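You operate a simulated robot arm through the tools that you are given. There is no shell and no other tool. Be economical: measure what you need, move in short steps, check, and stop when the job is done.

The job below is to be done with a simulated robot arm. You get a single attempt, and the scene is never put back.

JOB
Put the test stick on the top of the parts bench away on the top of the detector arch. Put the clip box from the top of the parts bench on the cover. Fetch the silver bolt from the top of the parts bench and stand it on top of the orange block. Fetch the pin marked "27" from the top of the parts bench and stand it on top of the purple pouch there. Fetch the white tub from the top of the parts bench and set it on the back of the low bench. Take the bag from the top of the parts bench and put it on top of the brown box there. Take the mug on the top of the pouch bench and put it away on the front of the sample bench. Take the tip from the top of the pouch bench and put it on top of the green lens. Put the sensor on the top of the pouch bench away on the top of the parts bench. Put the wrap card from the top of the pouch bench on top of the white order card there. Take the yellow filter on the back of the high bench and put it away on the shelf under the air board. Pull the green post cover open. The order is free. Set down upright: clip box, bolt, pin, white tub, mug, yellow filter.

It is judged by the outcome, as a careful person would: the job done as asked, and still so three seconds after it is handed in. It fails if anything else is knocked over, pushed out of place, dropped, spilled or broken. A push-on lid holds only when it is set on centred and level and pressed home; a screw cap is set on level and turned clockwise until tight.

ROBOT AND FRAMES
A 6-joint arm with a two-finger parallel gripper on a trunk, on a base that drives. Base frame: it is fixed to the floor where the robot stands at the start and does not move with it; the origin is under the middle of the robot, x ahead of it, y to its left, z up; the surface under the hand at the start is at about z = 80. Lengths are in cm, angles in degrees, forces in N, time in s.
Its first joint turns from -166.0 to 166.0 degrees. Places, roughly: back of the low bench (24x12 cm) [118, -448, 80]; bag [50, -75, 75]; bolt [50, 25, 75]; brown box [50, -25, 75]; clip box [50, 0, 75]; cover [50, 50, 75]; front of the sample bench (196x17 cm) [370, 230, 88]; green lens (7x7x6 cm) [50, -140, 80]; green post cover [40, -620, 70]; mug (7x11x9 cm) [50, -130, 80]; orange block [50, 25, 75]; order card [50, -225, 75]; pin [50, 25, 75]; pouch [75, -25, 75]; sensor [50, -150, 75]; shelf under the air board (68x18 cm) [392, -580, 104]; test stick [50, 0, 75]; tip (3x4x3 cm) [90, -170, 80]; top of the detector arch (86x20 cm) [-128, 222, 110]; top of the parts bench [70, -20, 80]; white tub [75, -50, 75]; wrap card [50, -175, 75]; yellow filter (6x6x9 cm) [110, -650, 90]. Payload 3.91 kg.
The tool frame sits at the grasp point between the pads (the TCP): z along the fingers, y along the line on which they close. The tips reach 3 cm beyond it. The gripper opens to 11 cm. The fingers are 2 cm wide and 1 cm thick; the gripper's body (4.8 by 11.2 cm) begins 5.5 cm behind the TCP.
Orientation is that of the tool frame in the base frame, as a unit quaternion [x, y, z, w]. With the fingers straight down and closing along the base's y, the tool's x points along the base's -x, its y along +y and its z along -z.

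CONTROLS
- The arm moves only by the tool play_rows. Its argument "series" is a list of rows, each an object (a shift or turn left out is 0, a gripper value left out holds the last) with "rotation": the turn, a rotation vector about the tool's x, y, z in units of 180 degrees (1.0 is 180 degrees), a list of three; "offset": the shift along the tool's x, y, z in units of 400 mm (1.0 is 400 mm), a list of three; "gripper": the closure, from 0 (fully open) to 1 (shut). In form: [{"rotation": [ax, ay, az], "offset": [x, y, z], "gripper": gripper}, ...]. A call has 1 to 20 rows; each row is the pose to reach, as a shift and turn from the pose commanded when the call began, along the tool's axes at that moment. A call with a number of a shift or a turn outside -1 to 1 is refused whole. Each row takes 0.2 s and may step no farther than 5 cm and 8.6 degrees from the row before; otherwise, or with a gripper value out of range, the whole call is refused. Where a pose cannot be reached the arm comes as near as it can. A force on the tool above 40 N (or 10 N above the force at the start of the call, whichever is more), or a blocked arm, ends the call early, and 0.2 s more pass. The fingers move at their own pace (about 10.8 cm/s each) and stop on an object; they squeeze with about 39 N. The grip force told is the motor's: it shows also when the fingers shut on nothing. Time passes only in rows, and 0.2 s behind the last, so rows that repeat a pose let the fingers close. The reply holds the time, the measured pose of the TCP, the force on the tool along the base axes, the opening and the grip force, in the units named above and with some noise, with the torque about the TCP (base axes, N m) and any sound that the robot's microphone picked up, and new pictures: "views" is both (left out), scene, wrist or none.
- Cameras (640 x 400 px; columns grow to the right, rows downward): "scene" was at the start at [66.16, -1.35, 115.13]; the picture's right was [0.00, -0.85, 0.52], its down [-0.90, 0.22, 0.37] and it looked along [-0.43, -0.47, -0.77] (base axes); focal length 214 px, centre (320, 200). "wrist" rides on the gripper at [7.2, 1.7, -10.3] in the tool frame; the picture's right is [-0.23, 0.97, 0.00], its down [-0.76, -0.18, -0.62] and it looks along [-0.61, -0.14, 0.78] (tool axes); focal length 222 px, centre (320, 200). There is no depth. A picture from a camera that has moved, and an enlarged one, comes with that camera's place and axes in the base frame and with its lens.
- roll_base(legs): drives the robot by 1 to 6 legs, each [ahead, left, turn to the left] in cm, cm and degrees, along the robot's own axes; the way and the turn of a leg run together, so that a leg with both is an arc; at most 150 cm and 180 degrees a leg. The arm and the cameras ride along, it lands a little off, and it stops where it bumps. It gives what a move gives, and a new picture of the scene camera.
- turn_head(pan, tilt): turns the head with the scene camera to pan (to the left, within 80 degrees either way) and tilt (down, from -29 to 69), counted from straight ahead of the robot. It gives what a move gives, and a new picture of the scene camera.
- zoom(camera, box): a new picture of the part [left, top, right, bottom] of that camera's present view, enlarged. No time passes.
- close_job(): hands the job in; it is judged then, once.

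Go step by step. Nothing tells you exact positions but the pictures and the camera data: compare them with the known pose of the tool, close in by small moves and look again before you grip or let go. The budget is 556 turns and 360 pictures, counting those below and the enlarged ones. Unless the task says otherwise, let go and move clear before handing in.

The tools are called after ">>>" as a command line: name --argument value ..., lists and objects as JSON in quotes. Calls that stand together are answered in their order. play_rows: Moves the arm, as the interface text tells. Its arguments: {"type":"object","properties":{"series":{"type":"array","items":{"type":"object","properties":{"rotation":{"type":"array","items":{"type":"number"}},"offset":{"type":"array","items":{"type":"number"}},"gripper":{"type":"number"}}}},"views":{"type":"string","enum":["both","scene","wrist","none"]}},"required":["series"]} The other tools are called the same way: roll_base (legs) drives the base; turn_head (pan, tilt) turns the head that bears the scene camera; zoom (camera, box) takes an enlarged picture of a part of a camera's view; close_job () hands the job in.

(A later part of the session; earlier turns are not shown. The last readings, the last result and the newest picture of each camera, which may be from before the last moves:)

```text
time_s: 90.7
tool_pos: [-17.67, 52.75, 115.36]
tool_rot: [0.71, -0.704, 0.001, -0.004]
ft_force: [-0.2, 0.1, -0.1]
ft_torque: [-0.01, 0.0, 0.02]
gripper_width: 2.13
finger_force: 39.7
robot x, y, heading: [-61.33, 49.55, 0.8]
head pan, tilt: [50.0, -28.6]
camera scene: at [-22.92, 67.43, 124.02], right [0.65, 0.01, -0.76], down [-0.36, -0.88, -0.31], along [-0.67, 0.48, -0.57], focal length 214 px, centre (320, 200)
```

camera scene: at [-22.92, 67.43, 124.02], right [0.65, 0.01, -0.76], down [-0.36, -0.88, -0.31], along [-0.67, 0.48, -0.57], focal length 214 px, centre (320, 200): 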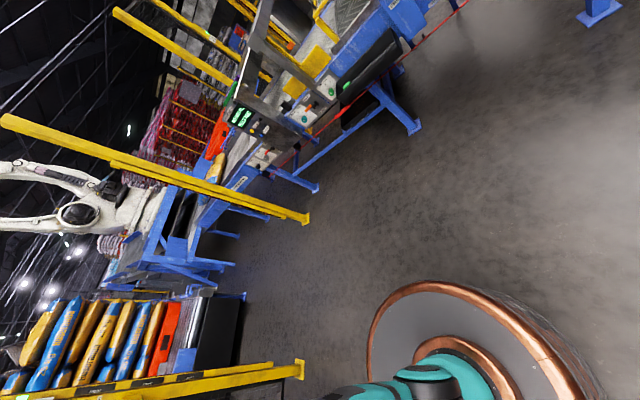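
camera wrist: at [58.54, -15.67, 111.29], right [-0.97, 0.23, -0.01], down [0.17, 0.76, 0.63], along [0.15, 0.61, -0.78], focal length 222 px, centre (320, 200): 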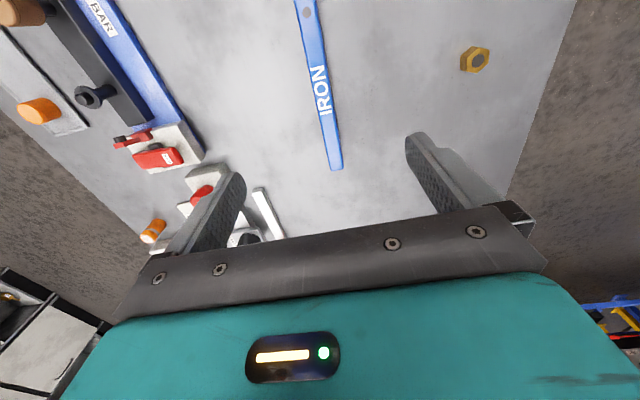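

>>> roll_base --legs '[[-67, 0, 0], [0, 70, 0]]'

>>> turn_head --pan 40 --tilt -29

```text
time_s: 97.8
tool_pos: [-86.38, 120.52, 115.35]
tool_rot: [0.709, -0.705, 0.002, -0.004]
ft_force: [0.4, 0.2, -0.2]
ft_torque: [0.02, -0.01, 0.01]
gripper_width: 2.1
finger_force: 39.6
robot x, y, heading: [-130.06, 117.59, 0.7]
head pan, tilt: [50.0, -28.6]
camera scene: at [-91.53, 135.25, 124.02], right [0.65, 0.01, -0.76], down [-0.36, -0.88, -0.31], along [-0.67, 0.48, -0.57], focal length 214 px, centre (320, 200)
```

scene: 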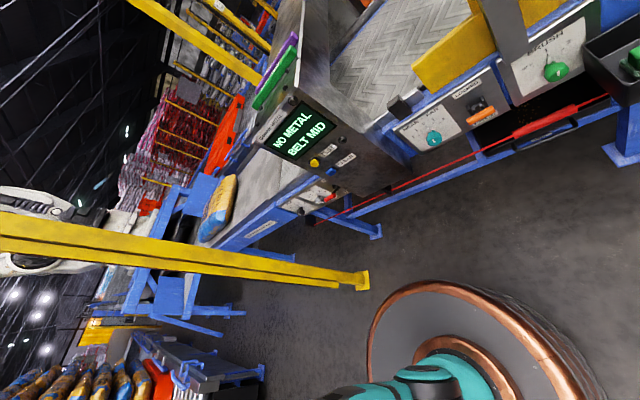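

```text
time_s: 98.5
tool_pos: [-86.42, 120.44, 115.29]
tool_rot: [0.709, -0.705, 0.002, -0.003]
ft_force: [-0.1, 0.3, -0.8]
ft_torque: [-0.02, 0.01, -0.01]
gripper_width: 2.08
finger_force: 39.3
robot x, y, heading: [-130.04, 117.4, 0.7]
head pan, tilt: [40.0, -28.6]
camera scene: at [-90.7, 135.26, 123.2], right [0.77, 0.01, -0.64], down [-0.3, -0.88, -0.37], along [-0.56, 0.48, -0.67], focal length 214 px, centre (320, 200)
```

scene: 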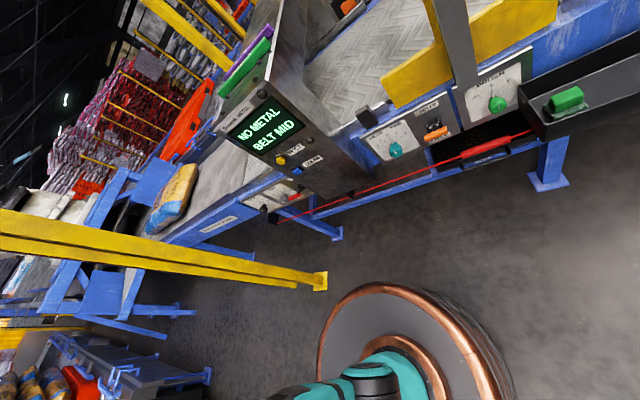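

The detector arch (NO METAL display) spans along y, with other sticks already on its top. Swinging the hand over toward it in stages.

>>> play_rows --series '[{"offset": [0, 0, -0.12]}, {"offset": [-0.1, 0.058, -0.13]}, {"offset": [-0.2, 0.117, -0.13]}, {"offset": [-0.3, 0.175, -0.13]}, {"offset": [-0.4, 0.233, -0.13]}, {"offset": [-0.5, 0.292, -0.13]}, {"offset": [-0.6, 0.35, -0.13]}, {"offset": [-0.7, 0.408, -0.13]}, {"offset": [-0.8, 0.467, -0.13]}, {"offset": [-0.9, 0.525, -0.13]}]' --views "none"

>>> turn_head --pan 10 --tilt -20

```text
time_s: 100.7
tool_pos: [-107.71, 156.24, 120.38]
tool_rot: [0.709, -0.706, 0.001, -0.004]
ft_force: [-0.5, -0.4, -1.3]
ft_torque: [0.07, 0.0, 0.03]
gripper_width: 2.13
finger_force: 38.9
robot x, y, heading: [-130.15, 117.85, 0.9]
head pan, tilt: [40.0, -28.6]
```

```text
time_s: 101.7
tool_pos: [-107.61, 156.19, 120.36]
tool_rot: [0.709, -0.705, 0.001, -0.004]
ft_force: [0.3, 0.3, 0.5]
ft_torque: [0.02, 0.02, 0.01]
gripper_width: 2.12
finger_force: 38.6
robot x, y, heading: [-130.17, 117.88, 0.8]
head pan, tilt: [10.0, -20.0]
camera scene: at [-108.97, 169.97, 125.9], right [0.99, 0.0, -0.17], down [-0.05, -0.94, -0.34], along [-0.16, 0.34, -0.93], focal length 214 px, centre (320, 200)
```

scene: 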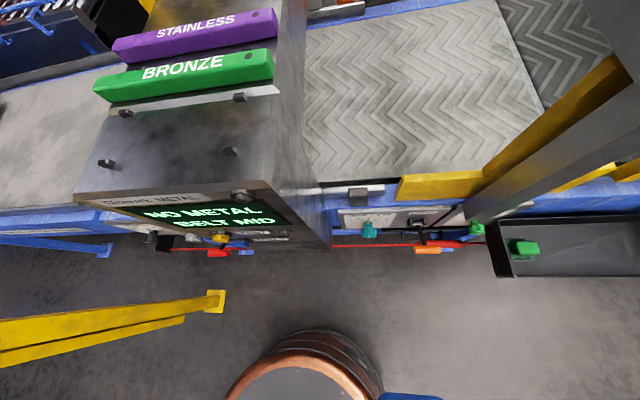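

>>> roll_base --legs '[[0, 20, 0]]'

>>> zoom --camera "scene" --box '[60, 0, 340, 200]'

```text
time_s: 103.3
tool_pos: [-107.97, 176.25, 120.41]
tool_rot: [0.709, -0.705, 0.002, -0.004]
ft_force: [-0.5, 1.2, -1.1]
ft_torque: [-0.02, -0.02, 0.01]
gripper_width: 2.13
finger_force: 39.0
robot x, y, heading: [-130.28, 137.56, 1.2]
head pan, tilt: [10.0, -20.0]
camera scene: at [-109.39, 189.93, 125.9], right [0.99, 0.01, -0.17], down [-0.05, -0.94, -0.34], along [-0.16, 0.34, -0.93], focal length 214 px, centre (320, 200)
```

scene: 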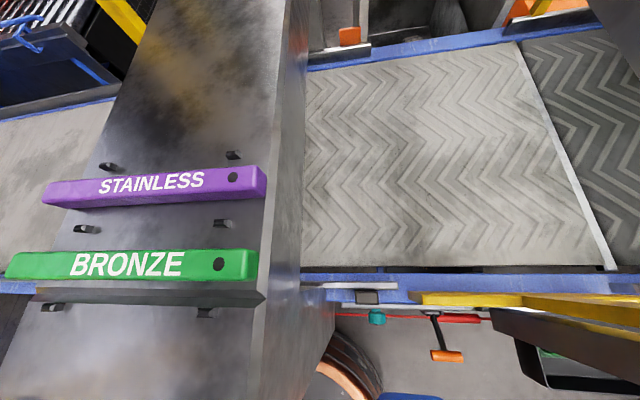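

```text
2.00 times, centred on (200, 100) of scene
camera zoom: at [-109.39, 189.93, 125.9], right [0.99, 0.01, -0.17], down [-0.05, -0.94, -0.34], along [-0.16, 0.34, -0.93], focal length 429 px, centre (560, 400)
```

zoom: 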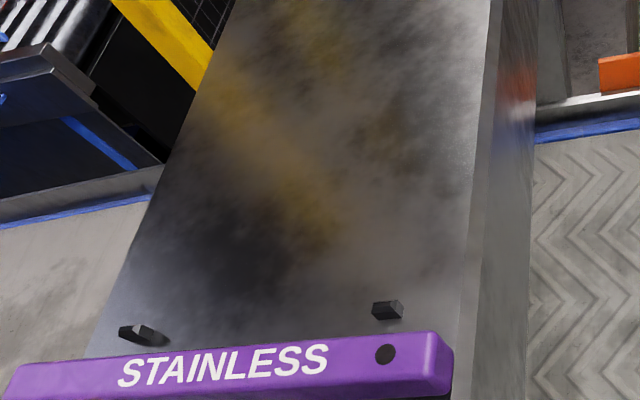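

The top has peg slots with two sticks and a large free area behind them (y > 202). I'll move over that free area.

>>> play_rows --series '[{"offset": [-0.099, 0.0475, 0]}, {"offset": [-0.199, 0.095, 0]}, {"offset": [-0.298, 0.1425, 0]}, {"offset": [-0.398, 0.19, 0]}, {"offset": [-0.497, 0.2375, 0]}, {"offset": [-0.596, 0.285, 0]}, {"offset": [-0.696, 0.3325, 0]}, {"offset": [-0.795, 0.38, 0]}, {"offset": [-0.895, 0.4275, 0]}, {"offset": [-0.994, 0.475, 0]}]' --views "wrist"

>>> turn_head --pan 0 --tilt 20

```text
time_s: 105.5
tool_pos: [-127.43, 215.93, 120.6]
tool_rot: [0.709, -0.705, 0.0, -0.004]
ft_force: [0.3, -1.0, 0.9]
ft_torque: [0.07, 0.01, -0.02]
gripper_width: 2.1
finger_force: 38.5
robot x, y, heading: [-130.23, 137.56, 0.8]
head pan, tilt: [10.0, -20.0]
camera wrist: at [-129.03, 208.51, 130.77], right [-0.98, 0.22, -0.01], down [0.17, 0.76, 0.63], along [0.14, 0.61, -0.78], focal length 222 px, centre (320, 200)
```

wrist: 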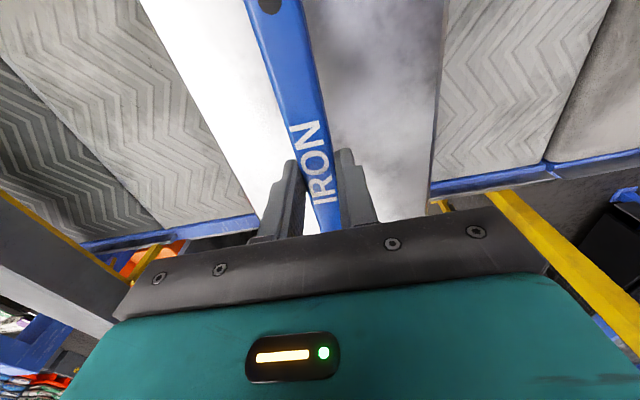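

```text
time_s: 106.5
tool_pos: [-127.39, 215.86, 120.4]
tool_rot: [0.71, -0.704, 0.002, -0.004]
ft_force: [0.3, -0.2, -0.7]
ft_torque: [0.0, 0.02, -0.03]
gripper_width: 2.1
finger_force: 38.8
robot x, y, heading: [-130.42, 137.55, 1.1]
head pan, tilt: [0.0, 20.0]
camera scene: at [-127.38, 223.48, 124.14], right [1.0, 0.01, 0.01], down [0.0, -0.94, 0.34], along [0.01, -0.34, -0.94], focal length 214 px, centre (320, 200)
```

scene: 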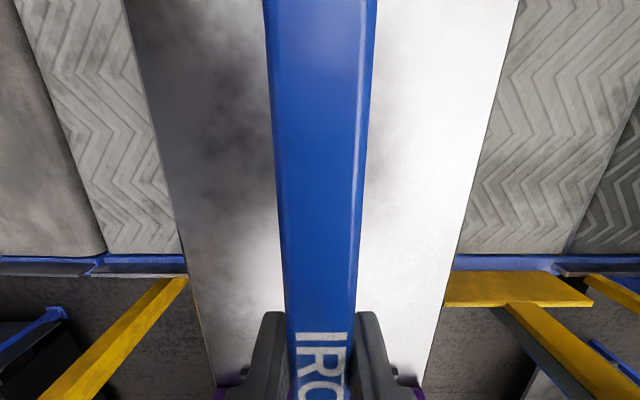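

>>> play_rows --series '[{"offset": [0, 0, 0.07]}, {"offset": [0, 0, 0.13]}, {"offset": [0, 0, 0.157]}]' --views "none"

>>> play_rows --series '[{"offset": [0, 0, 0.006]}, {"offset": [0, 0, 0.012]}]' --views "none"

>>> play_rows --series '[{"offset": [0, 0, 0.006]}, {"offset": [0, 0, 0.01]}]' --views "scene"

```text
time_s: 107.3
tool_pos: [-127.26, 215.99, 114.26]
tool_rot: [0.709, -0.705, 0.002, -0.003]
ft_force: [-1.7, 0.2, -1.2]
ft_torque: [-0.01, 0.0, 0.03]
gripper_width: 2.1
finger_force: 39.1
robot x, y, heading: [-130.67, 137.08, 1.0]
head pan, tilt: [0.0, 20.0]
```

```text
time_s: 107.9
tool_pos: [-127.31, 215.8, 113.77]
tool_rot: [0.71, -0.704, 0.002, -0.004]
ft_force: [-0.7, -0.1, -0.4]
ft_torque: [-0.01, 0.05, 0.01]
gripper_width: 2.11
finger_force: 39.2
robot x, y, heading: [-130.2, 137.34, 0.8]
head pan, tilt: [0.0, 20.0]
```

```text
time_s: 108.5
tool_pos: [-127.33, 215.9, 113.16]
tool_rot: [0.71, -0.705, 0.001, -0.004]
ft_force: [-0.9, 0.6, 0.4]
ft_torque: [0.01, 0.02, 0.01]
gripper_width: 2.11
finger_force: 38.9
robot x, y, heading: [-130.11, 137.72, 1.2]
head pan, tilt: [0.0, 20.0]
camera scene: at [-127.26, 223.52, 116.9], right [1.0, 0.01, 0.01], down [0.0, -0.94, 0.34], along [0.01, -0.34, -0.94], focal length 214 px, centre (320, 200)
```

scene: 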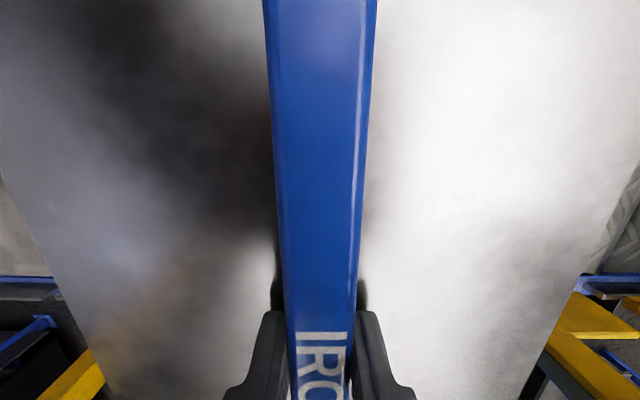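

>>> play_rows --series '[{"offset": [0, 0, 0.005]}, {"offset": [0, 0, 0.01]}]' --views "none"

>>> play_rows --series '[{"offset": [0, 0, 0.004]}, {"offset": [0, 0, 0.008]}]' --views "none"

```text
time_s: 109.1
tool_pos: [-127.21, 215.8, 113.17]
tool_rot: [0.709, -0.705, 0.0, -0.005]
ft_force: [1.2, 5.5, 31.7]
ft_torque: [0.23, 0.1, 0.02]
gripper_width: 2.13
finger_force: 38.7
robot x, y, heading: [-130.7, 137.38, 0.6]
head pan, tilt: [0.0, 20.0]
```

```text
time_s: 109.5
tool_pos: [-127.2, 215.74, 113.08]
tool_rot: [0.71, -0.704, 0.0, -0.005]
ft_force: [-0.1, -0.7, 6.0]
ft_torque: [-0.09, 0.07, 0.0]
gripper_width: 2.09
finger_force: 38.8
robot x, y, heading: [-130.72, 137.26, 0.7]
head pan, tilt: [0.0, 20.0]
stopped in row 1: the force on the tool passed its limit at 46 N (the readings are from after the stop); the commanded pose is now the measured one
```

Down. Release and lift clear.

>>> play_rows --series '[{"offset": [0, 0, -0.002]}, {"offset": [0, 0, -0.002], "gripper": 0.6}, {"offset": [0, 0, -0.002], "gripper": 0.6}, {"offset": [0, 0, -0.05], "gripper": 0.6}, {"offset": [0, 0, -0.15], "gripper": 0.4}, {"offset": [0, 0, -0.2], "gripper": 0.4}]' --views "scene"

```text
time_s: 110.9
tool_pos: [-127.27, 215.85, 120.95]
tool_rot: [0.709, -0.705, 0.001, -0.004]
ft_force: [0.0, 0.5, -0.3]
ft_torque: [0.03, -0.01, 0.02]
gripper_width: 6.62
finger_force: 0.1
robot x, y, heading: [-130.47, 137.45, 1.1]
head pan, tilt: [0.0, 20.0]
camera scene: at [-127.25, 223.49, 124.72], right [1.0, 0.01, 0.01], down [0.0, -0.94, 0.34], along [0.01, -0.34, -0.94], focal length 214 px, centre (320, 200)
```

scene: 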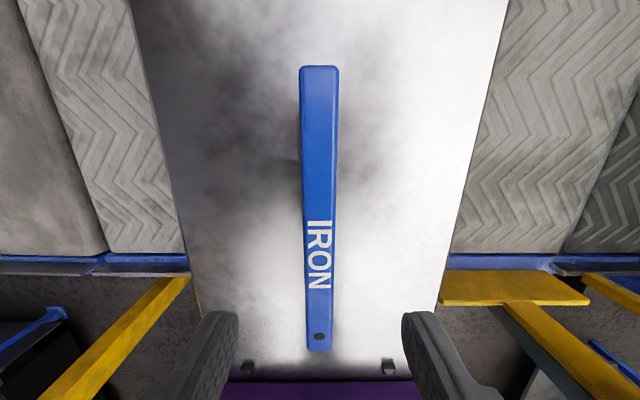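

Stick is put away. Retract and restore the tool orientation.

>>> play_rows --series '[{"offset": [0.1, -0.05, 0]}, {"offset": [0.2, -0.1, 0]}, {"offset": [0.3, -0.15, 0]}, {"offset": [0.4, -0.2, 0]}, {"offset": [0.5, -0.26, 0]}, {"offset": [0.6, -0.31, 0]}, {"offset": [0.7, -0.37, 0]}, {"offset": [0.8, -0.43, 0]}, {"offset": [0.9, -0.49, 0]}, {"offset": [0.94, -0.51, 0]}]' --views "none"

>>> play_rows --series '[{"offset": [0.08, -0.045, 0], "rotation": [0, 0, 0.045]}, {"offset": [0.16, -0.09, 0], "rotation": [0, 0, 0.09]}, {"offset": [0.24, -0.135, 0], "rotation": [0, 0, 0.135]}, {"offset": [0.32, -0.18, 0], "rotation": [0, 0, 0.18]}, {"offset": [0.4, -0.225, 0], "rotation": [0, 0, 0.225]}, {"offset": [0.48, -0.27, 0], "rotation": [0, 0, 0.27]}, {"offset": [0.56, -0.315, 0], "rotation": [0, 0, 0.315]}, {"offset": [0.64, -0.36, 0], "rotation": [0, 0, 0.36]}, {"offset": [0.72, -0.405, 0], "rotation": [0, 0, 0.405]}, {"offset": [0.8, -0.45, 0], "rotation": [0, 0, 0.45]}, {"offset": [0.88, -0.5, 0], "rotation": [0, 0, 0.5]}]' --views "none"

```text
time_s: 113.1
tool_pos: [-106.83, 178.22, 121.01]
tool_rot: [0.709, -0.705, 0.001, -0.004]
ft_force: [-0.5, 0.4, -0.6]
ft_torque: [0.0, 0.0, 0.0]
gripper_width: 6.6
finger_force: 0.1
robot x, y, heading: [-130.5, 137.93, 0.9]
head pan, tilt: [0.0, 20.0]
```

```text
refused: row 11 steps farther than a row can; nothing moved
```

>>> play_rows --series '[{"offset": [0.08, -0.045, 0], "rotation": [0, 0, 0.045]}, {"offset": [0.16, -0.09, 0], "rotation": [0, 0, 0.09]}, {"offset": [0.24, -0.135, 0], "rotation": [0, 0, 0.135]}, {"offset": [0.32, -0.18, 0], "rotation": [0, 0, 0.18]}, {"offset": [0.4, -0.225, 0], "rotation": [0, 0, 0.225]}, {"offset": [0.48, -0.27, 0], "rotation": [0, 0, 0.27]}, {"offset": [0.56, -0.315, 0], "rotation": [0, 0, 0.315]}, {"offset": [0.64, -0.36, 0], "rotation": [0, 0, 0.36]}, {"offset": [0.72, -0.405, 0], "rotation": [0, 0, 0.405]}, {"offset": [0.8, -0.45, 0], "rotation": [0, 0, 0.45]}, {"offset": [0.86, -0.49, 0], "rotation": [0, 0, 0.495]}]' --views "none"

>>> roll_base --legs '[[0, -100, 0], [68, 0, 0], [0, -130, 0]]'

```text
time_s: 115.5
tool_pos: [-86.77, 144.01, 120.89]
tool_rot: [-0.01, 1.0, 0.004, 0.003]
ft_force: [-0.6, 0.5, 0.9]
ft_torque: [0.02, -0.03, -0.05]
gripper_width: 6.6
finger_force: 0.0
robot x, y, heading: [-130.26, 137.54, 0.7]
head pan, tilt: [0.0, 20.0]
```

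```text
time_s: 120.1
tool_pos: [-85.13, 52.35, 120.86]
tool_rot: [-0.01, 1.0, 0.003, 0.004]
ft_force: [0.3, 0.6, 0.2]
ft_torque: [0.02, -0.04, -0.01]
gripper_width: 6.61
finger_force: 0.1
robot x, y, heading: [-128.29, 45.95, 0.8]
head pan, tilt: [0.0, 20.0]
stopped in leg 1: the robot was blocked; the commanded pose is now the measured one
camera scene: at [-77.25, 52.29, 124.62], right [0.02, -1.0, -0.01], down [-0.94, -0.02, 0.33], along [-0.33, 0.0, -0.94], focal length 214 px, centre (320, 200)
```

scene: 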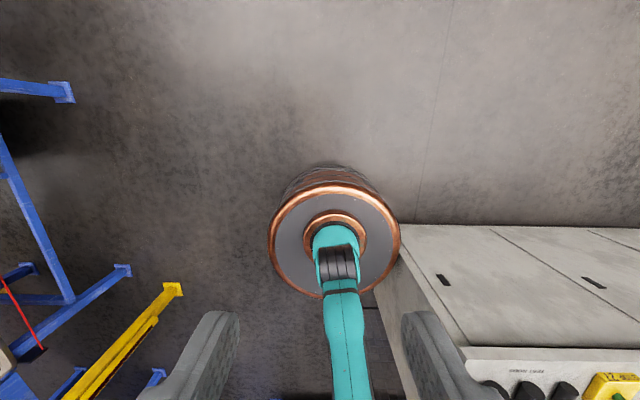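

I bumped a cabinet side; move away from it, forward first, then right.

>>> roll_base --legs '[[0, 8, 0], [73, 0, 0], [0, -120, 0]]'

```text
time_s: 130.3
tool_pos: [-12.22, -59.43, 120.95]
tool_rot: [0.005, 1.0, 0.003, 0.005]
ft_force: [0.1, -0.1, -0.4]
ft_torque: [0.02, -0.02, 0.0]
gripper_width: 6.63
finger_force: 0.1
robot x, y, heading: [-55.56, -64.67, -0.8]
head pan, tilt: [0.0, 20.0]
camera scene: at [-4.39, -59.64, 124.62], right [-0.01, -1.0, -0.01], down [-0.94, 0.01, 0.33], along [-0.33, 0.01, -0.94], focal length 214 px, centre (320, 200)
```

scene: 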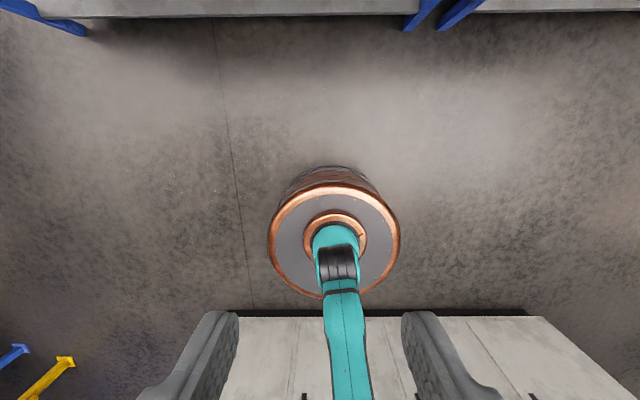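

>>> roll_base --legs '[[0, -75, 0.8], [55, 0, 0]]'

>>> turn_head --pan 0 --tilt 0

```text
time_s: 137.2
tool_pos: [41.61, -134.61, 120.92]
tool_rot: [-0.001, 1.0, 0.003, 0.004]
ft_force: [-0.4, 0.3, 0.3]
ft_torque: [-0.01, 0.03, 0.01]
gripper_width: 6.64
finger_force: 0.1
robot x, y, heading: [-1.7, -140.37, -0.3]
head pan, tilt: [0.0, 20.0]
camera scene: at [49.42, -134.73, 124.62], right [0.0, -1.0, -0.01], down [-0.94, -0.01, 0.33], along [-0.33, 0.0, -0.94], focal length 214 px, centre (320, 200)
```

scene: 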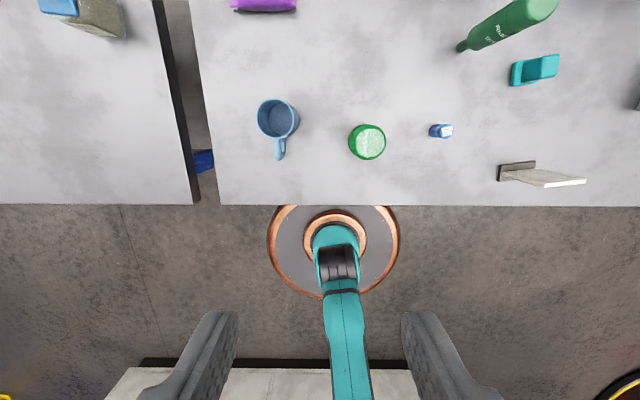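

```text
time_s: 138.0
tool_pos: [41.55, -134.62, 120.76]
tool_rot: [-0.002, 1.0, 0.003, 0.005]
ft_force: [-0.3, 0.3, -0.2]
ft_torque: [0.01, -0.03, -0.01]
gripper_width: 6.63
finger_force: 0.0
robot x, y, heading: [-1.96, -140.29, -0.1]
head pan, tilt: [0.0, 0.0]
camera scene: at [52.64, -134.72, 124.96], right [0.0, -1.0, -0.01], down [-1.0, 0.0, -0.01], along [0.01, 0.01, -1.0], focal length 214 px, centre (320, 200)
```

scene: 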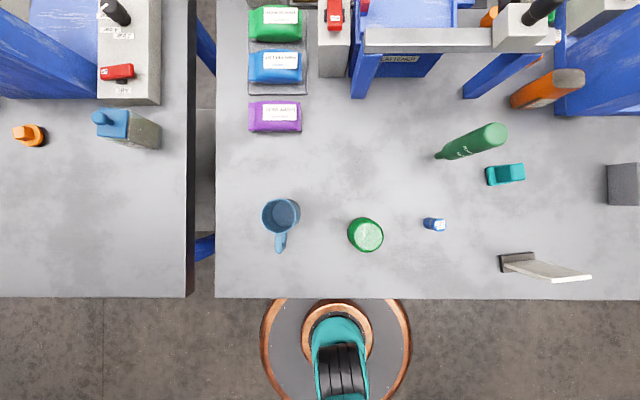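

I see the mug (handle toward the robot), green lens, small blue sensor, teal clip, cards. Moving above the mug first.

>>> play_rows --series '[{"offset": [-0.05, 0.04, 0.1], "gripper": 0}, {"offset": [-0.1, 0.08, 0.2]}, {"offset": [-0.15, 0.12, 0.3]}, {"offset": [-0.2, 0.163, 0.4]}]' --views "both"

```text
time_s: 139.0
tool_pos: [49.71, -127.92, 104.96]
tool_rot: [-0.002, 1.0, 0.002, 0.004]
ft_force: [0.4, 0.3, 0.0]
ft_torque: [0.02, -0.05, 0.01]
gripper_width: 11.01
finger_force: 0.2
robot x, y, heading: [-2.26, -140.05, -0.0]
head pan, tilt: [0.0, 0.0]
camera scene: at [60.77, -128.09, 108.99], right [0.0, -1.0, -0.01], down [-1.0, 0.0, -0.01], along [0.01, 0.01, -1.0], focal length 214 px, centre (320, 200)
camera wrist: at [42.43, -126.38, 115.09], right [0.22, 0.97, 0.01], down [0.76, -0.18, 0.63], along [0.61, -0.13, -0.78], focal length 222 px, centre (320, 200)
```

scene: 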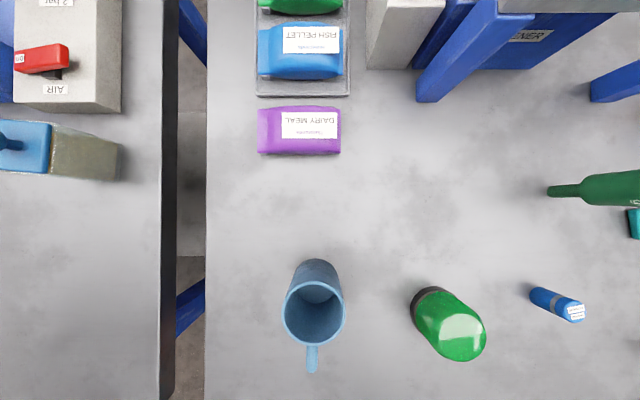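
wrist: 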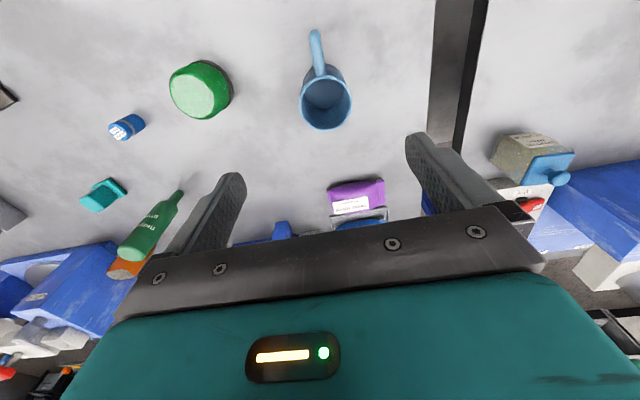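

>>> play_rows --series '[{"offset": [-0.007, 0.0175, 0.12]}, {"offset": [-0.007, 0.0175, 0.24]}, {"offset": [-0.007, 0.0175, 0.36]}, {"offset": [-0.007, 0.0175, 0.45]}, {"offset": [-0.007, 0.0175, 0.505]}, {"offset": [-0.007, 0.0175, 0.505], "gripper": 0.5}, {"offset": [-0.007, 0.0175, 0.505], "gripper": 0.7}, {"offset": [-0.007, 0.0175, 0.505], "gripper": 1}, {"offset": [-0.007, 0.0175, 0.505], "gripper": 1}]' --views "both"

```text
time_s: 141.0
tool_pos: [50.33, -127.11, 84.91]
tool_rot: [-0.002, 1.0, 0.003, 0.005]
ft_force: [0.3, -1.9, 0.8]
ft_torque: [-0.14, -0.04, 0.01]
gripper_width: 6.15
finger_force: 39.0
robot x, y, heading: [-2.23, -140.19, -0.0]
head pan, tilt: [0.0, 0.0]
camera scene: at [61.26, -127.24, 88.92], right [0.0, -1.0, -0.01], down [-1.0, 0.0, -0.01], along [0.01, 0.01, -1.0], focal length 214 px, centre (320, 200)
camera wrist: at [42.93, -125.54, 95.04], right [0.22, 0.97, 0.01], down [0.76, -0.18, 0.63], along [0.61, -0.13, -0.78], focal length 222 px, centre (320, 200)
```

scene: 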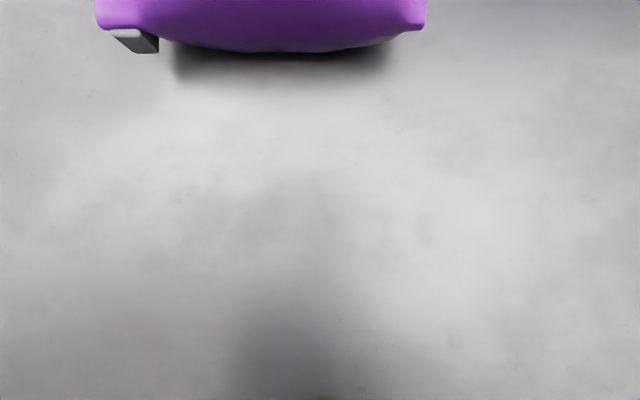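
wrist: 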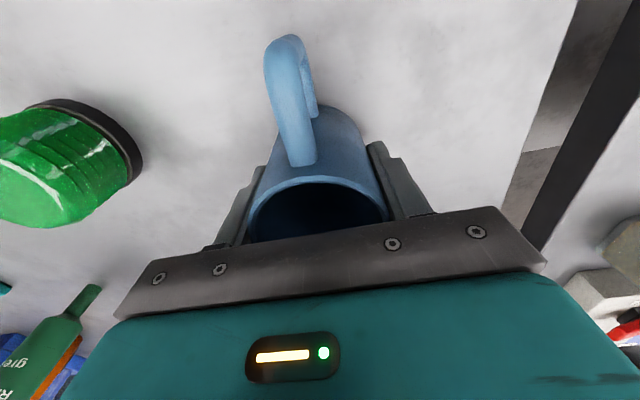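

Mug gripped. Lift and retract, then back off and drive around the left end of the benches.

>>> play_rows --series '[{"offset": [0, 0, -0.1]}, {"offset": [0, 0, -0.2]}, {"offset": [0, 0, -0.3]}, {"offset": [0, 0, -0.4]}, {"offset": [0, 0, -0.5]}, {"offset": [0.05, -0.05, -0.6]}, {"offset": [0.15, -0.1, -0.65]}, {"offset": [0.2, -0.2, -0.7]}, {"offset": [0.2, -0.3, -0.75]}]' --views "none"

>>> roll_base --legs '[[-35, 0, 0], [0, 120, 0], [0, 119, 0]]'

>>> turn_head --pan 0 --tilt -29

```text
time_s: 143.0
tool_pos: [42.19, -139.38, 114.54]
tool_rot: [-0.003, 1.0, 0.002, 0.005]
ft_force: [-0.2, 0.9, -1.7]
ft_torque: [-0.03, 0.0, 0.02]
gripper_width: 6.16
finger_force: 39.0
robot x, y, heading: [-2.25, -140.58, -0.2]
head pan, tilt: [0.0, 0.0]
```

```text
time_s: 156.5
tool_pos: [7.05, 97.57, 114.48]
tool_rot: [-0.005, 1.0, 0.003, 0.004]
ft_force: [0.0, -0.7, -1.3]
ft_torque: [-0.01, -0.02, -0.01]
gripper_width: 6.14
finger_force: 38.6
robot x, y, heading: [-37.09, 96.22, 0.3]
head pan, tilt: [0.0, 0.0]
camera scene: at [18.01, 97.44, 118.57], right [0.01, -1.0, -0.01], down [-1.0, -0.01, -0.01], along [0.01, 0.01, -1.0], focal length 214 px, centre (320, 200)
```

scene: 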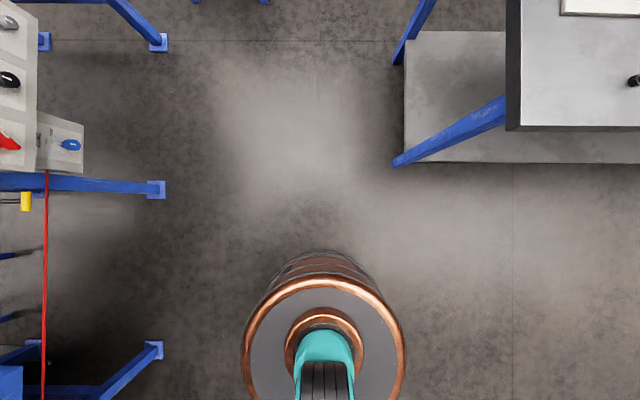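

```text
time_s: 157.4
tool_pos: [6.97, 97.62, 114.42]
tool_rot: [-0.005, 1.0, 0.003, 0.004]
ft_force: [0.4, -0.6, -2.8]
ft_torque: [0.01, 0.01, -0.01]
gripper_width: 6.15
finger_force: 39.1
robot x, y, heading: [-37.06, 96.23, 0.1]
head pan, tilt: [0.0, -28.6]
camera scene: at [21.99, 97.47, 120.9], right [0.01, -1.0, -0.01], down [-0.87, -0.01, -0.49], along [0.49, 0.01, -0.87], focal length 214 px, centre (320, 200)
```

scene: 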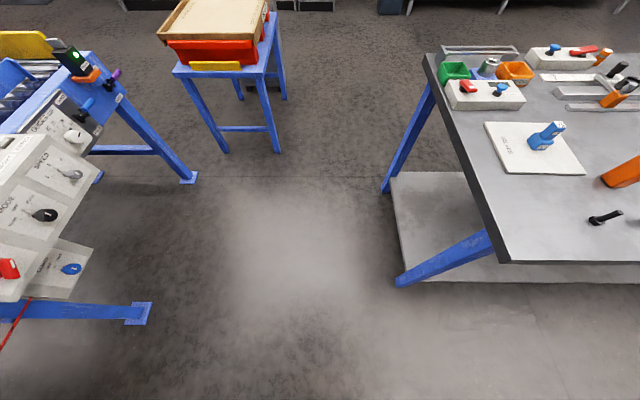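

The corridor is clear along y≈94. Driving ahead.

>>> roll_base --legs '[[140, -3, 0], [120, 0, 0]]'

```text
time_s: 170.0
tool_pos: [264.69, 91.64, 114.51]
tool_rot: [0.004, 1.0, 0.003, 0.005]
ft_force: [-0.2, 0.5, -1.1]
ft_torque: [-0.02, -0.01, 0.0]
gripper_width: 6.13
finger_force: 39.2
robot x, y, heading: [220.14, 91.44, -0.7]
head pan, tilt: [0.0, -28.6]
camera scene: at [279.67, 91.43, 120.91], right [-0.01, -1.0, -0.01], down [-0.87, 0.01, -0.49], along [0.49, 0.0, -0.87], focal length 214 px, centre (320, 200)
```

scene: 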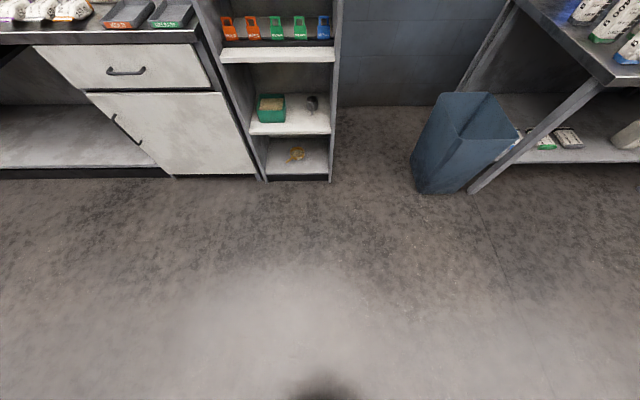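

>>> roll_base --legs '[[28, 0, 0.6], [0, 95, 0]]'

```text
time_s: 176.4
tool_pos: [293.88, 184.36, 114.47]
tool_rot: [0.009, 1.0, 0.002, 0.005]
ft_force: [0.5, -0.5, -1.0]
ft_torque: [0.03, 0.0, -0.02]
gripper_width: 6.12
finger_force: 39.0
robot x, y, heading: [249.23, 184.38, -1.2]
head pan, tilt: [0.0, -28.6]
camera scene: at [308.85, 184.06, 120.91], right [-0.02, -1.0, -0.01], down [-0.87, 0.02, -0.49], along [0.49, 0.0, -0.87], focal length 214 px, centre (320, 200)
```

scene: 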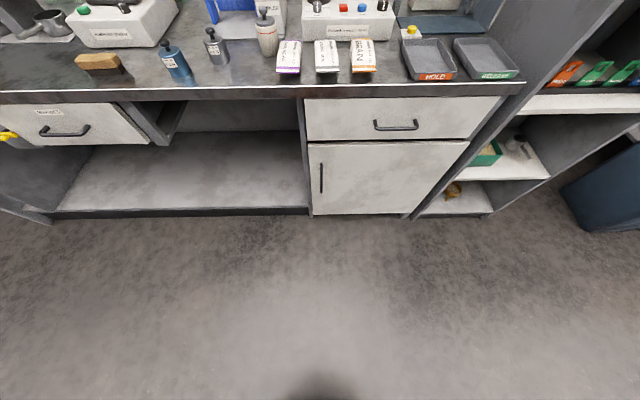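

>>> roll_base --legs '[[0, 60, 1.2]]'

```text
time_s: 179.9
tool_pos: [294.66, 246.81, 114.55]
tool_rot: [-0.001, 1.0, 0.003, 0.005]
ft_force: [0.4, 0.7, -1.2]
ft_torque: [0.01, -0.01, -0.03]
gripper_width: 6.12
finger_force: 39.0
robot x, y, heading: [250.35, 246.06, -0.2]
head pan, tilt: [0.0, -28.6]
camera scene: at [309.67, 246.63, 120.91], right [0.0, -1.0, -0.01], down [-0.87, 0.0, -0.49], along [0.49, 0.01, -0.87], focal length 214 px, centre (320, 200)
```

scene: 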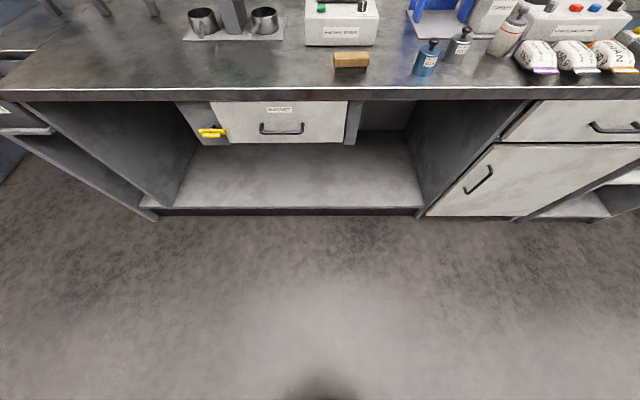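

There is a free stretch of front edge around y≈256. Drive ahead 52 cm.

>>> roll_base --legs '[[52, 5, 0.2]]'

>>> turn_head --pan 0 --tilt 0

```text
time_s: 182.9
tool_pos: [347.4, 251.99, 114.6]
tool_rot: [-0.005, 1.0, 0.003, 0.004]
ft_force: [0.7, 0.6, -1.3]
ft_torque: [0.02, -0.03, 0.01]
gripper_width: 6.16
finger_force: 38.7
robot x, y, heading: [302.79, 251.02, 0.3]
head pan, tilt: [0.0, -28.6]
camera scene: at [362.44, 251.96, 120.91], right [0.01, -1.0, -0.01], down [-0.87, 0.0, -0.49], along [0.49, 0.01, -0.87], focal length 214 px, centre (320, 200)
```

scene: 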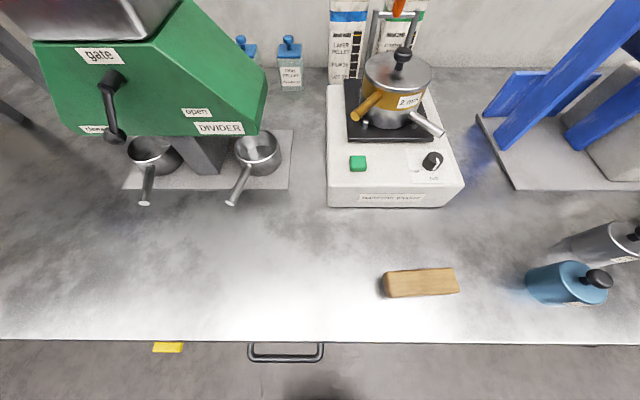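

```text
time_s: 183.9
tool_pos: [347.49, 252.02, 114.65]
tool_rot: [-0.004, 1.0, 0.003, 0.004]
ft_force: [-0.3, -0.5, -1.0]
ft_torque: [-0.03, -0.04, -0.01]
gripper_width: 6.14
finger_force: 39.2
robot x, y, heading: [303.25, 250.68, -0.1]
head pan, tilt: [0.0, 0.0]
camera scene: at [358.46, 251.94, 118.58], right [0.01, -1.0, -0.01], down [-1.0, -0.01, -0.01], along [0.01, 0.01, -1.0], focal length 214 px, centre (320, 200)
```

scene: 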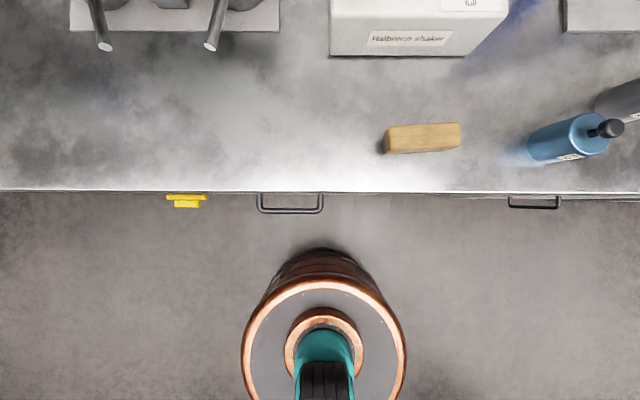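

>>> play_rows --series '[{"offset": [-0.11, 0.02, 0]}, {"offset": [-0.22, 0.04, 0]}, {"offset": [-0.33, 0.06, 0]}, {"offset": [-0.44, 0.08, 0]}, {"offset": [-0.5625, 0.1, 0]}, {"offset": [-0.5625, 0.1, 0.1]}, {"offset": [-0.5625, 0.1, 0.2]}, {"offset": [-0.5625, 0.1, 0.3]}, {"offset": [-0.5625, 0.1, 0.4]}, {"offset": [-0.5625, 0.1, 0.465]}]' --views "both"

```text
time_s: 186.1
tool_pos: [370.0, 256.63, 95.97]
tool_rot: [-0.005, 1.0, 0.003, 0.004]
ft_force: [0.2, -0.7, -0.7]
ft_torque: [0.02, -0.08, 0.04]
gripper_width: 6.11
finger_force: 39.0
robot x, y, heading: [302.43, 250.63, -0.1]
head pan, tilt: [0.0, 0.0]
camera scene: at [381.07, 256.42, 100.1], right [0.01, -1.0, -0.01], down [-1.0, -0.01, -0.01], along [0.01, 0.01, -1.0], focal length 214 px, centre (320, 200)
camera wrist: at [362.73, 258.06, 106.22], right [0.22, 0.98, 0.01], down [0.76, -0.18, 0.63], along [0.61, -0.13, -0.78], focal length 222 px, centre (320, 200)
```

scene: 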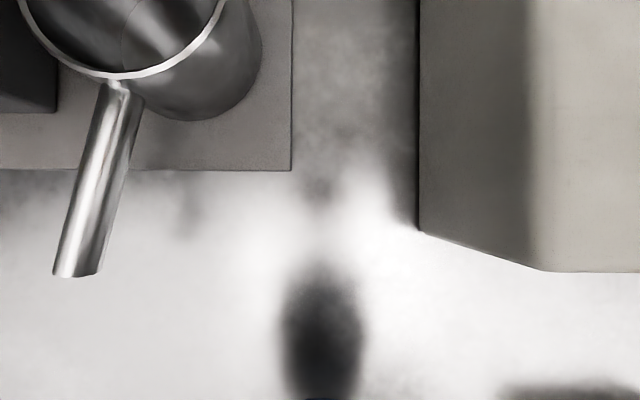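
wrist: 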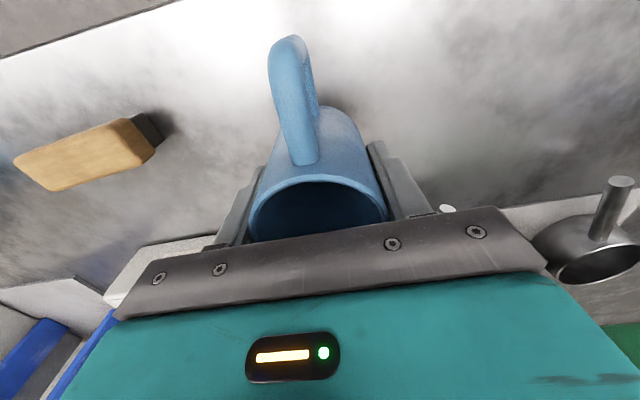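

>>> play_rows --series '[{"offset": [0, 0, 0.03]}, {"offset": [0, 0, 0.06]}]' --views "none"

>>> play_rows --series '[{"offset": [0, 0, 0.006]}, {"offset": [0, 0, 0.012]}]' --views "none"

>>> play_rows --series '[{"offset": [0, 0, 0.005]}, {"offset": [0, 0, 0.01]}]' --views "none"

```text
time_s: 186.7
tool_pos: [370.07, 256.35, 93.7]
tool_rot: [-0.004, 1.0, 0.003, 0.005]
ft_force: [0.0, -1.1, -1.2]
ft_torque: [-0.01, -0.01, 0.0]
gripper_width: 6.15
finger_force: 39.7
robot x, y, heading: [302.98, 250.91, 0.0]
head pan, tilt: [0.0, 0.0]
```

```text
time_s: 187.3
tool_pos: [370.17, 256.28, 93.16]
tool_rot: [-0.005, 1.0, 0.002, 0.004]
ft_force: [-0.4, 0.3, -1.7]
ft_torque: [0.01, -0.01, 0.0]
gripper_width: 6.12
finger_force: 39.2
robot x, y, heading: [303.08, 250.32, 0.6]
head pan, tilt: [0.0, 0.0]
```

```text
time_s: 187.9
tool_pos: [370.17, 256.29, 92.94]
tool_rot: [-0.005, 1.0, 0.002, 0.005]
ft_force: [1.1, 1.7, 15.8]
ft_torque: [-0.37, 0.16, 0.02]
gripper_width: 6.11
finger_force: 38.4
robot x, y, heading: [303.26, 250.56, 0.2]
head pan, tilt: [0.0, 0.0]
```

>>> play_rows --series '[{"offset": [0, 0, -0.003]}, {"offset": [0, 0, -0.003], "gripper": 0.25}, {"offset": [0, 0, -0.003], "gripper": 0.15}, {"offset": [0, 0, -0.1]}, {"offset": [0, 0, -0.2]}, {"offset": [0, 0, -0.3]}, {"offset": [0, 0, -0.4]}]' --views "wrist"

```text
time_s: 189.5
tool_pos: [369.93, 256.32, 108.79]
tool_rot: [-0.004, 1.0, 0.002, 0.005]
ft_force: [0.1, -0.6, -0.3]
ft_torque: [0.01, 0.0, -0.02]
gripper_width: 9.35
finger_force: 0.0
robot x, y, heading: [302.83, 250.73, -0.1]
head pan, tilt: [0.0, 0.0]
camera wrist: at [362.73, 258.0, 119.02], right [0.22, 0.98, 0.01], down [0.76, -0.18, 0.63], along [0.61, -0.13, -0.78], focal length 222 px, centre (320, 200)
```

wrist: 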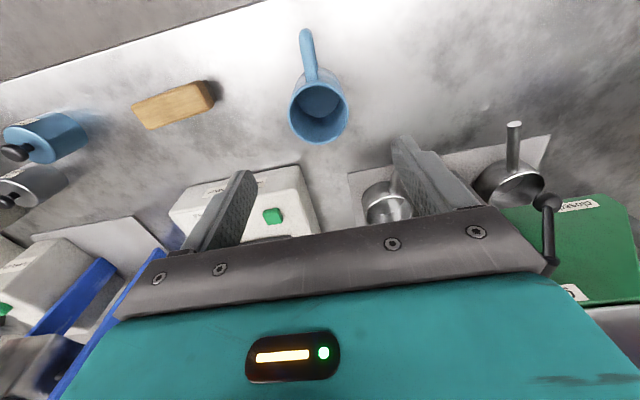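

Mug is on the sample bench. Retract and drive back the same way.

>>> play_rows --series '[{"offset": [0.1, -0.02, -0.06]}, {"offset": [0.2, -0.04, -0.12]}, {"offset": [0.3, -0.06, -0.12]}, {"offset": [0.4, -0.08, -0.12]}, {"offset": [0.5, -0.1, -0.12]}, {"offset": [0.56, -0.1, -0.12]}]' --views "none"

>>> roll_base --legs '[[-54, 0, 0], [0, -110, 0], [0, -47, 0], [-145, 0, 0], [-141, 0, 0]]'

```text
time_s: 190.9
tool_pos: [347.65, 251.98, 113.18]
tool_rot: [-0.004, 1.0, 0.003, 0.003]
ft_force: [1.2, 1.3, -0.8]
ft_torque: [0.0, 0.08, 0.01]
gripper_width: 9.34
finger_force: 0.1
robot x, y, heading: [303.11, 250.83, -0.1]
head pan, tilt: [0.0, 0.0]
```

```text
time_s: 215.2
tool_pos: [5.35, 97.29, 113.27]
tool_rot: [0.012, 1.0, 0.003, 0.005]
ft_force: [0.4, -0.2, 0.0]
ft_torque: [0.0, 0.0, 0.0]
gripper_width: 9.34
finger_force: 0.1
robot x, y, heading: [-39.21, 97.71, -1.5]
head pan, tilt: [0.0, 0.0]
camera scene: at [16.32, 96.82, 117.32], right [-0.02, -1.0, -0.01], down [-1.0, 0.02, -0.01], along [0.01, 0.01, -1.0], focal length 214 px, centre (320, 200)
```

scene: 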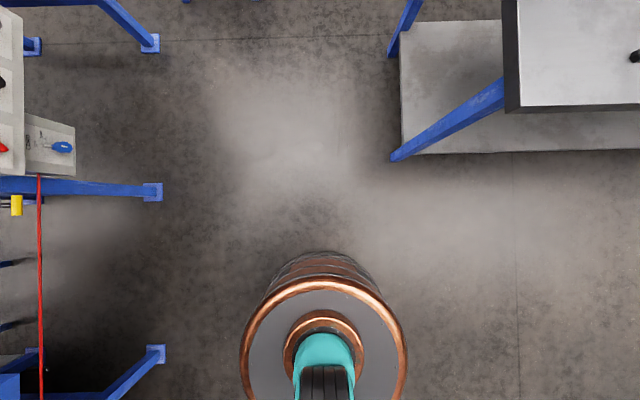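

>>> roll_base --legs '[[0, -130, 1.0], [0, -128, 0], [38, 0, 0]]'

```text
time_s: 229.7
tool_pos: [39.27, -157.37, 113.31]
tool_rot: [0.002, 1.0, 0.003, 0.004]
ft_force: [0.1, -0.1, -0.4]
ft_torque: [-0.02, 0.01, -0.02]
gripper_width: 9.34
finger_force: 0.1
robot x, y, heading: [-5.72, -157.78, -0.5]
head pan, tilt: [0.0, 0.0]
camera scene: at [50.31, -157.62, 117.32], right [0.0, -1.0, -0.01], down [-1.0, 0.0, -0.01], along [0.01, 0.01, -1.0], focal length 214 px, centre (320, 200)
```

scene: 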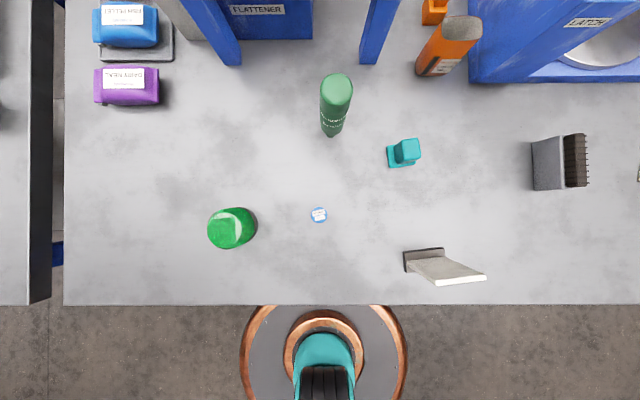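

>>> zoom --camera "scene" --box '[180, 120, 520, 310]'

>>> turn_head --pan -15 --tilt -29

>>> turn_head --pan -45 --tilt 0

```text
1.88 times, centred on (350, 215) of scene
camera zoom: at [50.31, -157.62, 117.32], right [0.0, -1.0, -0.01], down [-1.0, 0.0, -0.01], along [0.01, 0.01, -1.0], focal length 404 px, centre (264, 172)
```

zoom: 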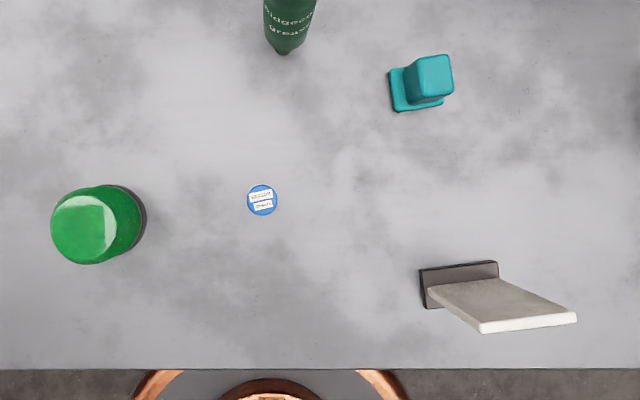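

```text
time_s: 230.6
tool_pos: [39.23, -157.49, 113.31]
tool_rot: [0.002, 1.0, 0.003, 0.004]
ft_force: [0.0, -0.8, 0.5]
ft_torque: [-0.03, 0.03, -0.01]
gripper_width: 9.34
finger_force: 0.0
robot x, y, heading: [-5.32, -158.23, -0.6]
head pan, tilt: [-15.0, -28.6]
camera scene: at [54.29, -159.37, 119.87], right [-0.01, -0.97, 0.25], down [-0.87, -0.12, -0.47], along [0.49, -0.22, -0.85], focal length 214 px, centre (320, 200)
```

scene: 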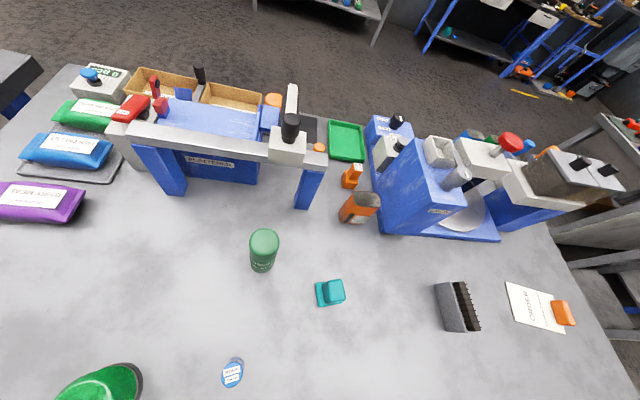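

```text
time_s: 231.6
tool_pos: [39.21, -157.4, 113.24]
tool_rot: [0.001, 1.0, 0.003, 0.005]
ft_force: [0.9, -0.4, -0.3]
ft_torque: [0.0, 0.02, -0.02]
gripper_width: 9.36
finger_force: 0.0
robot x, y, heading: [-5.15, -157.92, -0.6]
head pan, tilt: [-45.0, 0.0]
camera scene: at [50.28, -163.99, 119.92], right [-0.01, -0.71, 0.7], down [-1.0, 0.0, -0.01], along [0.01, -0.7, -0.71], focal length 214 px, centre (320, 200)
```

scene: 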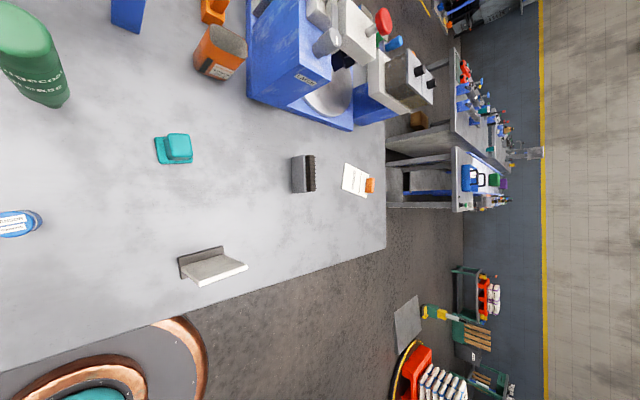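

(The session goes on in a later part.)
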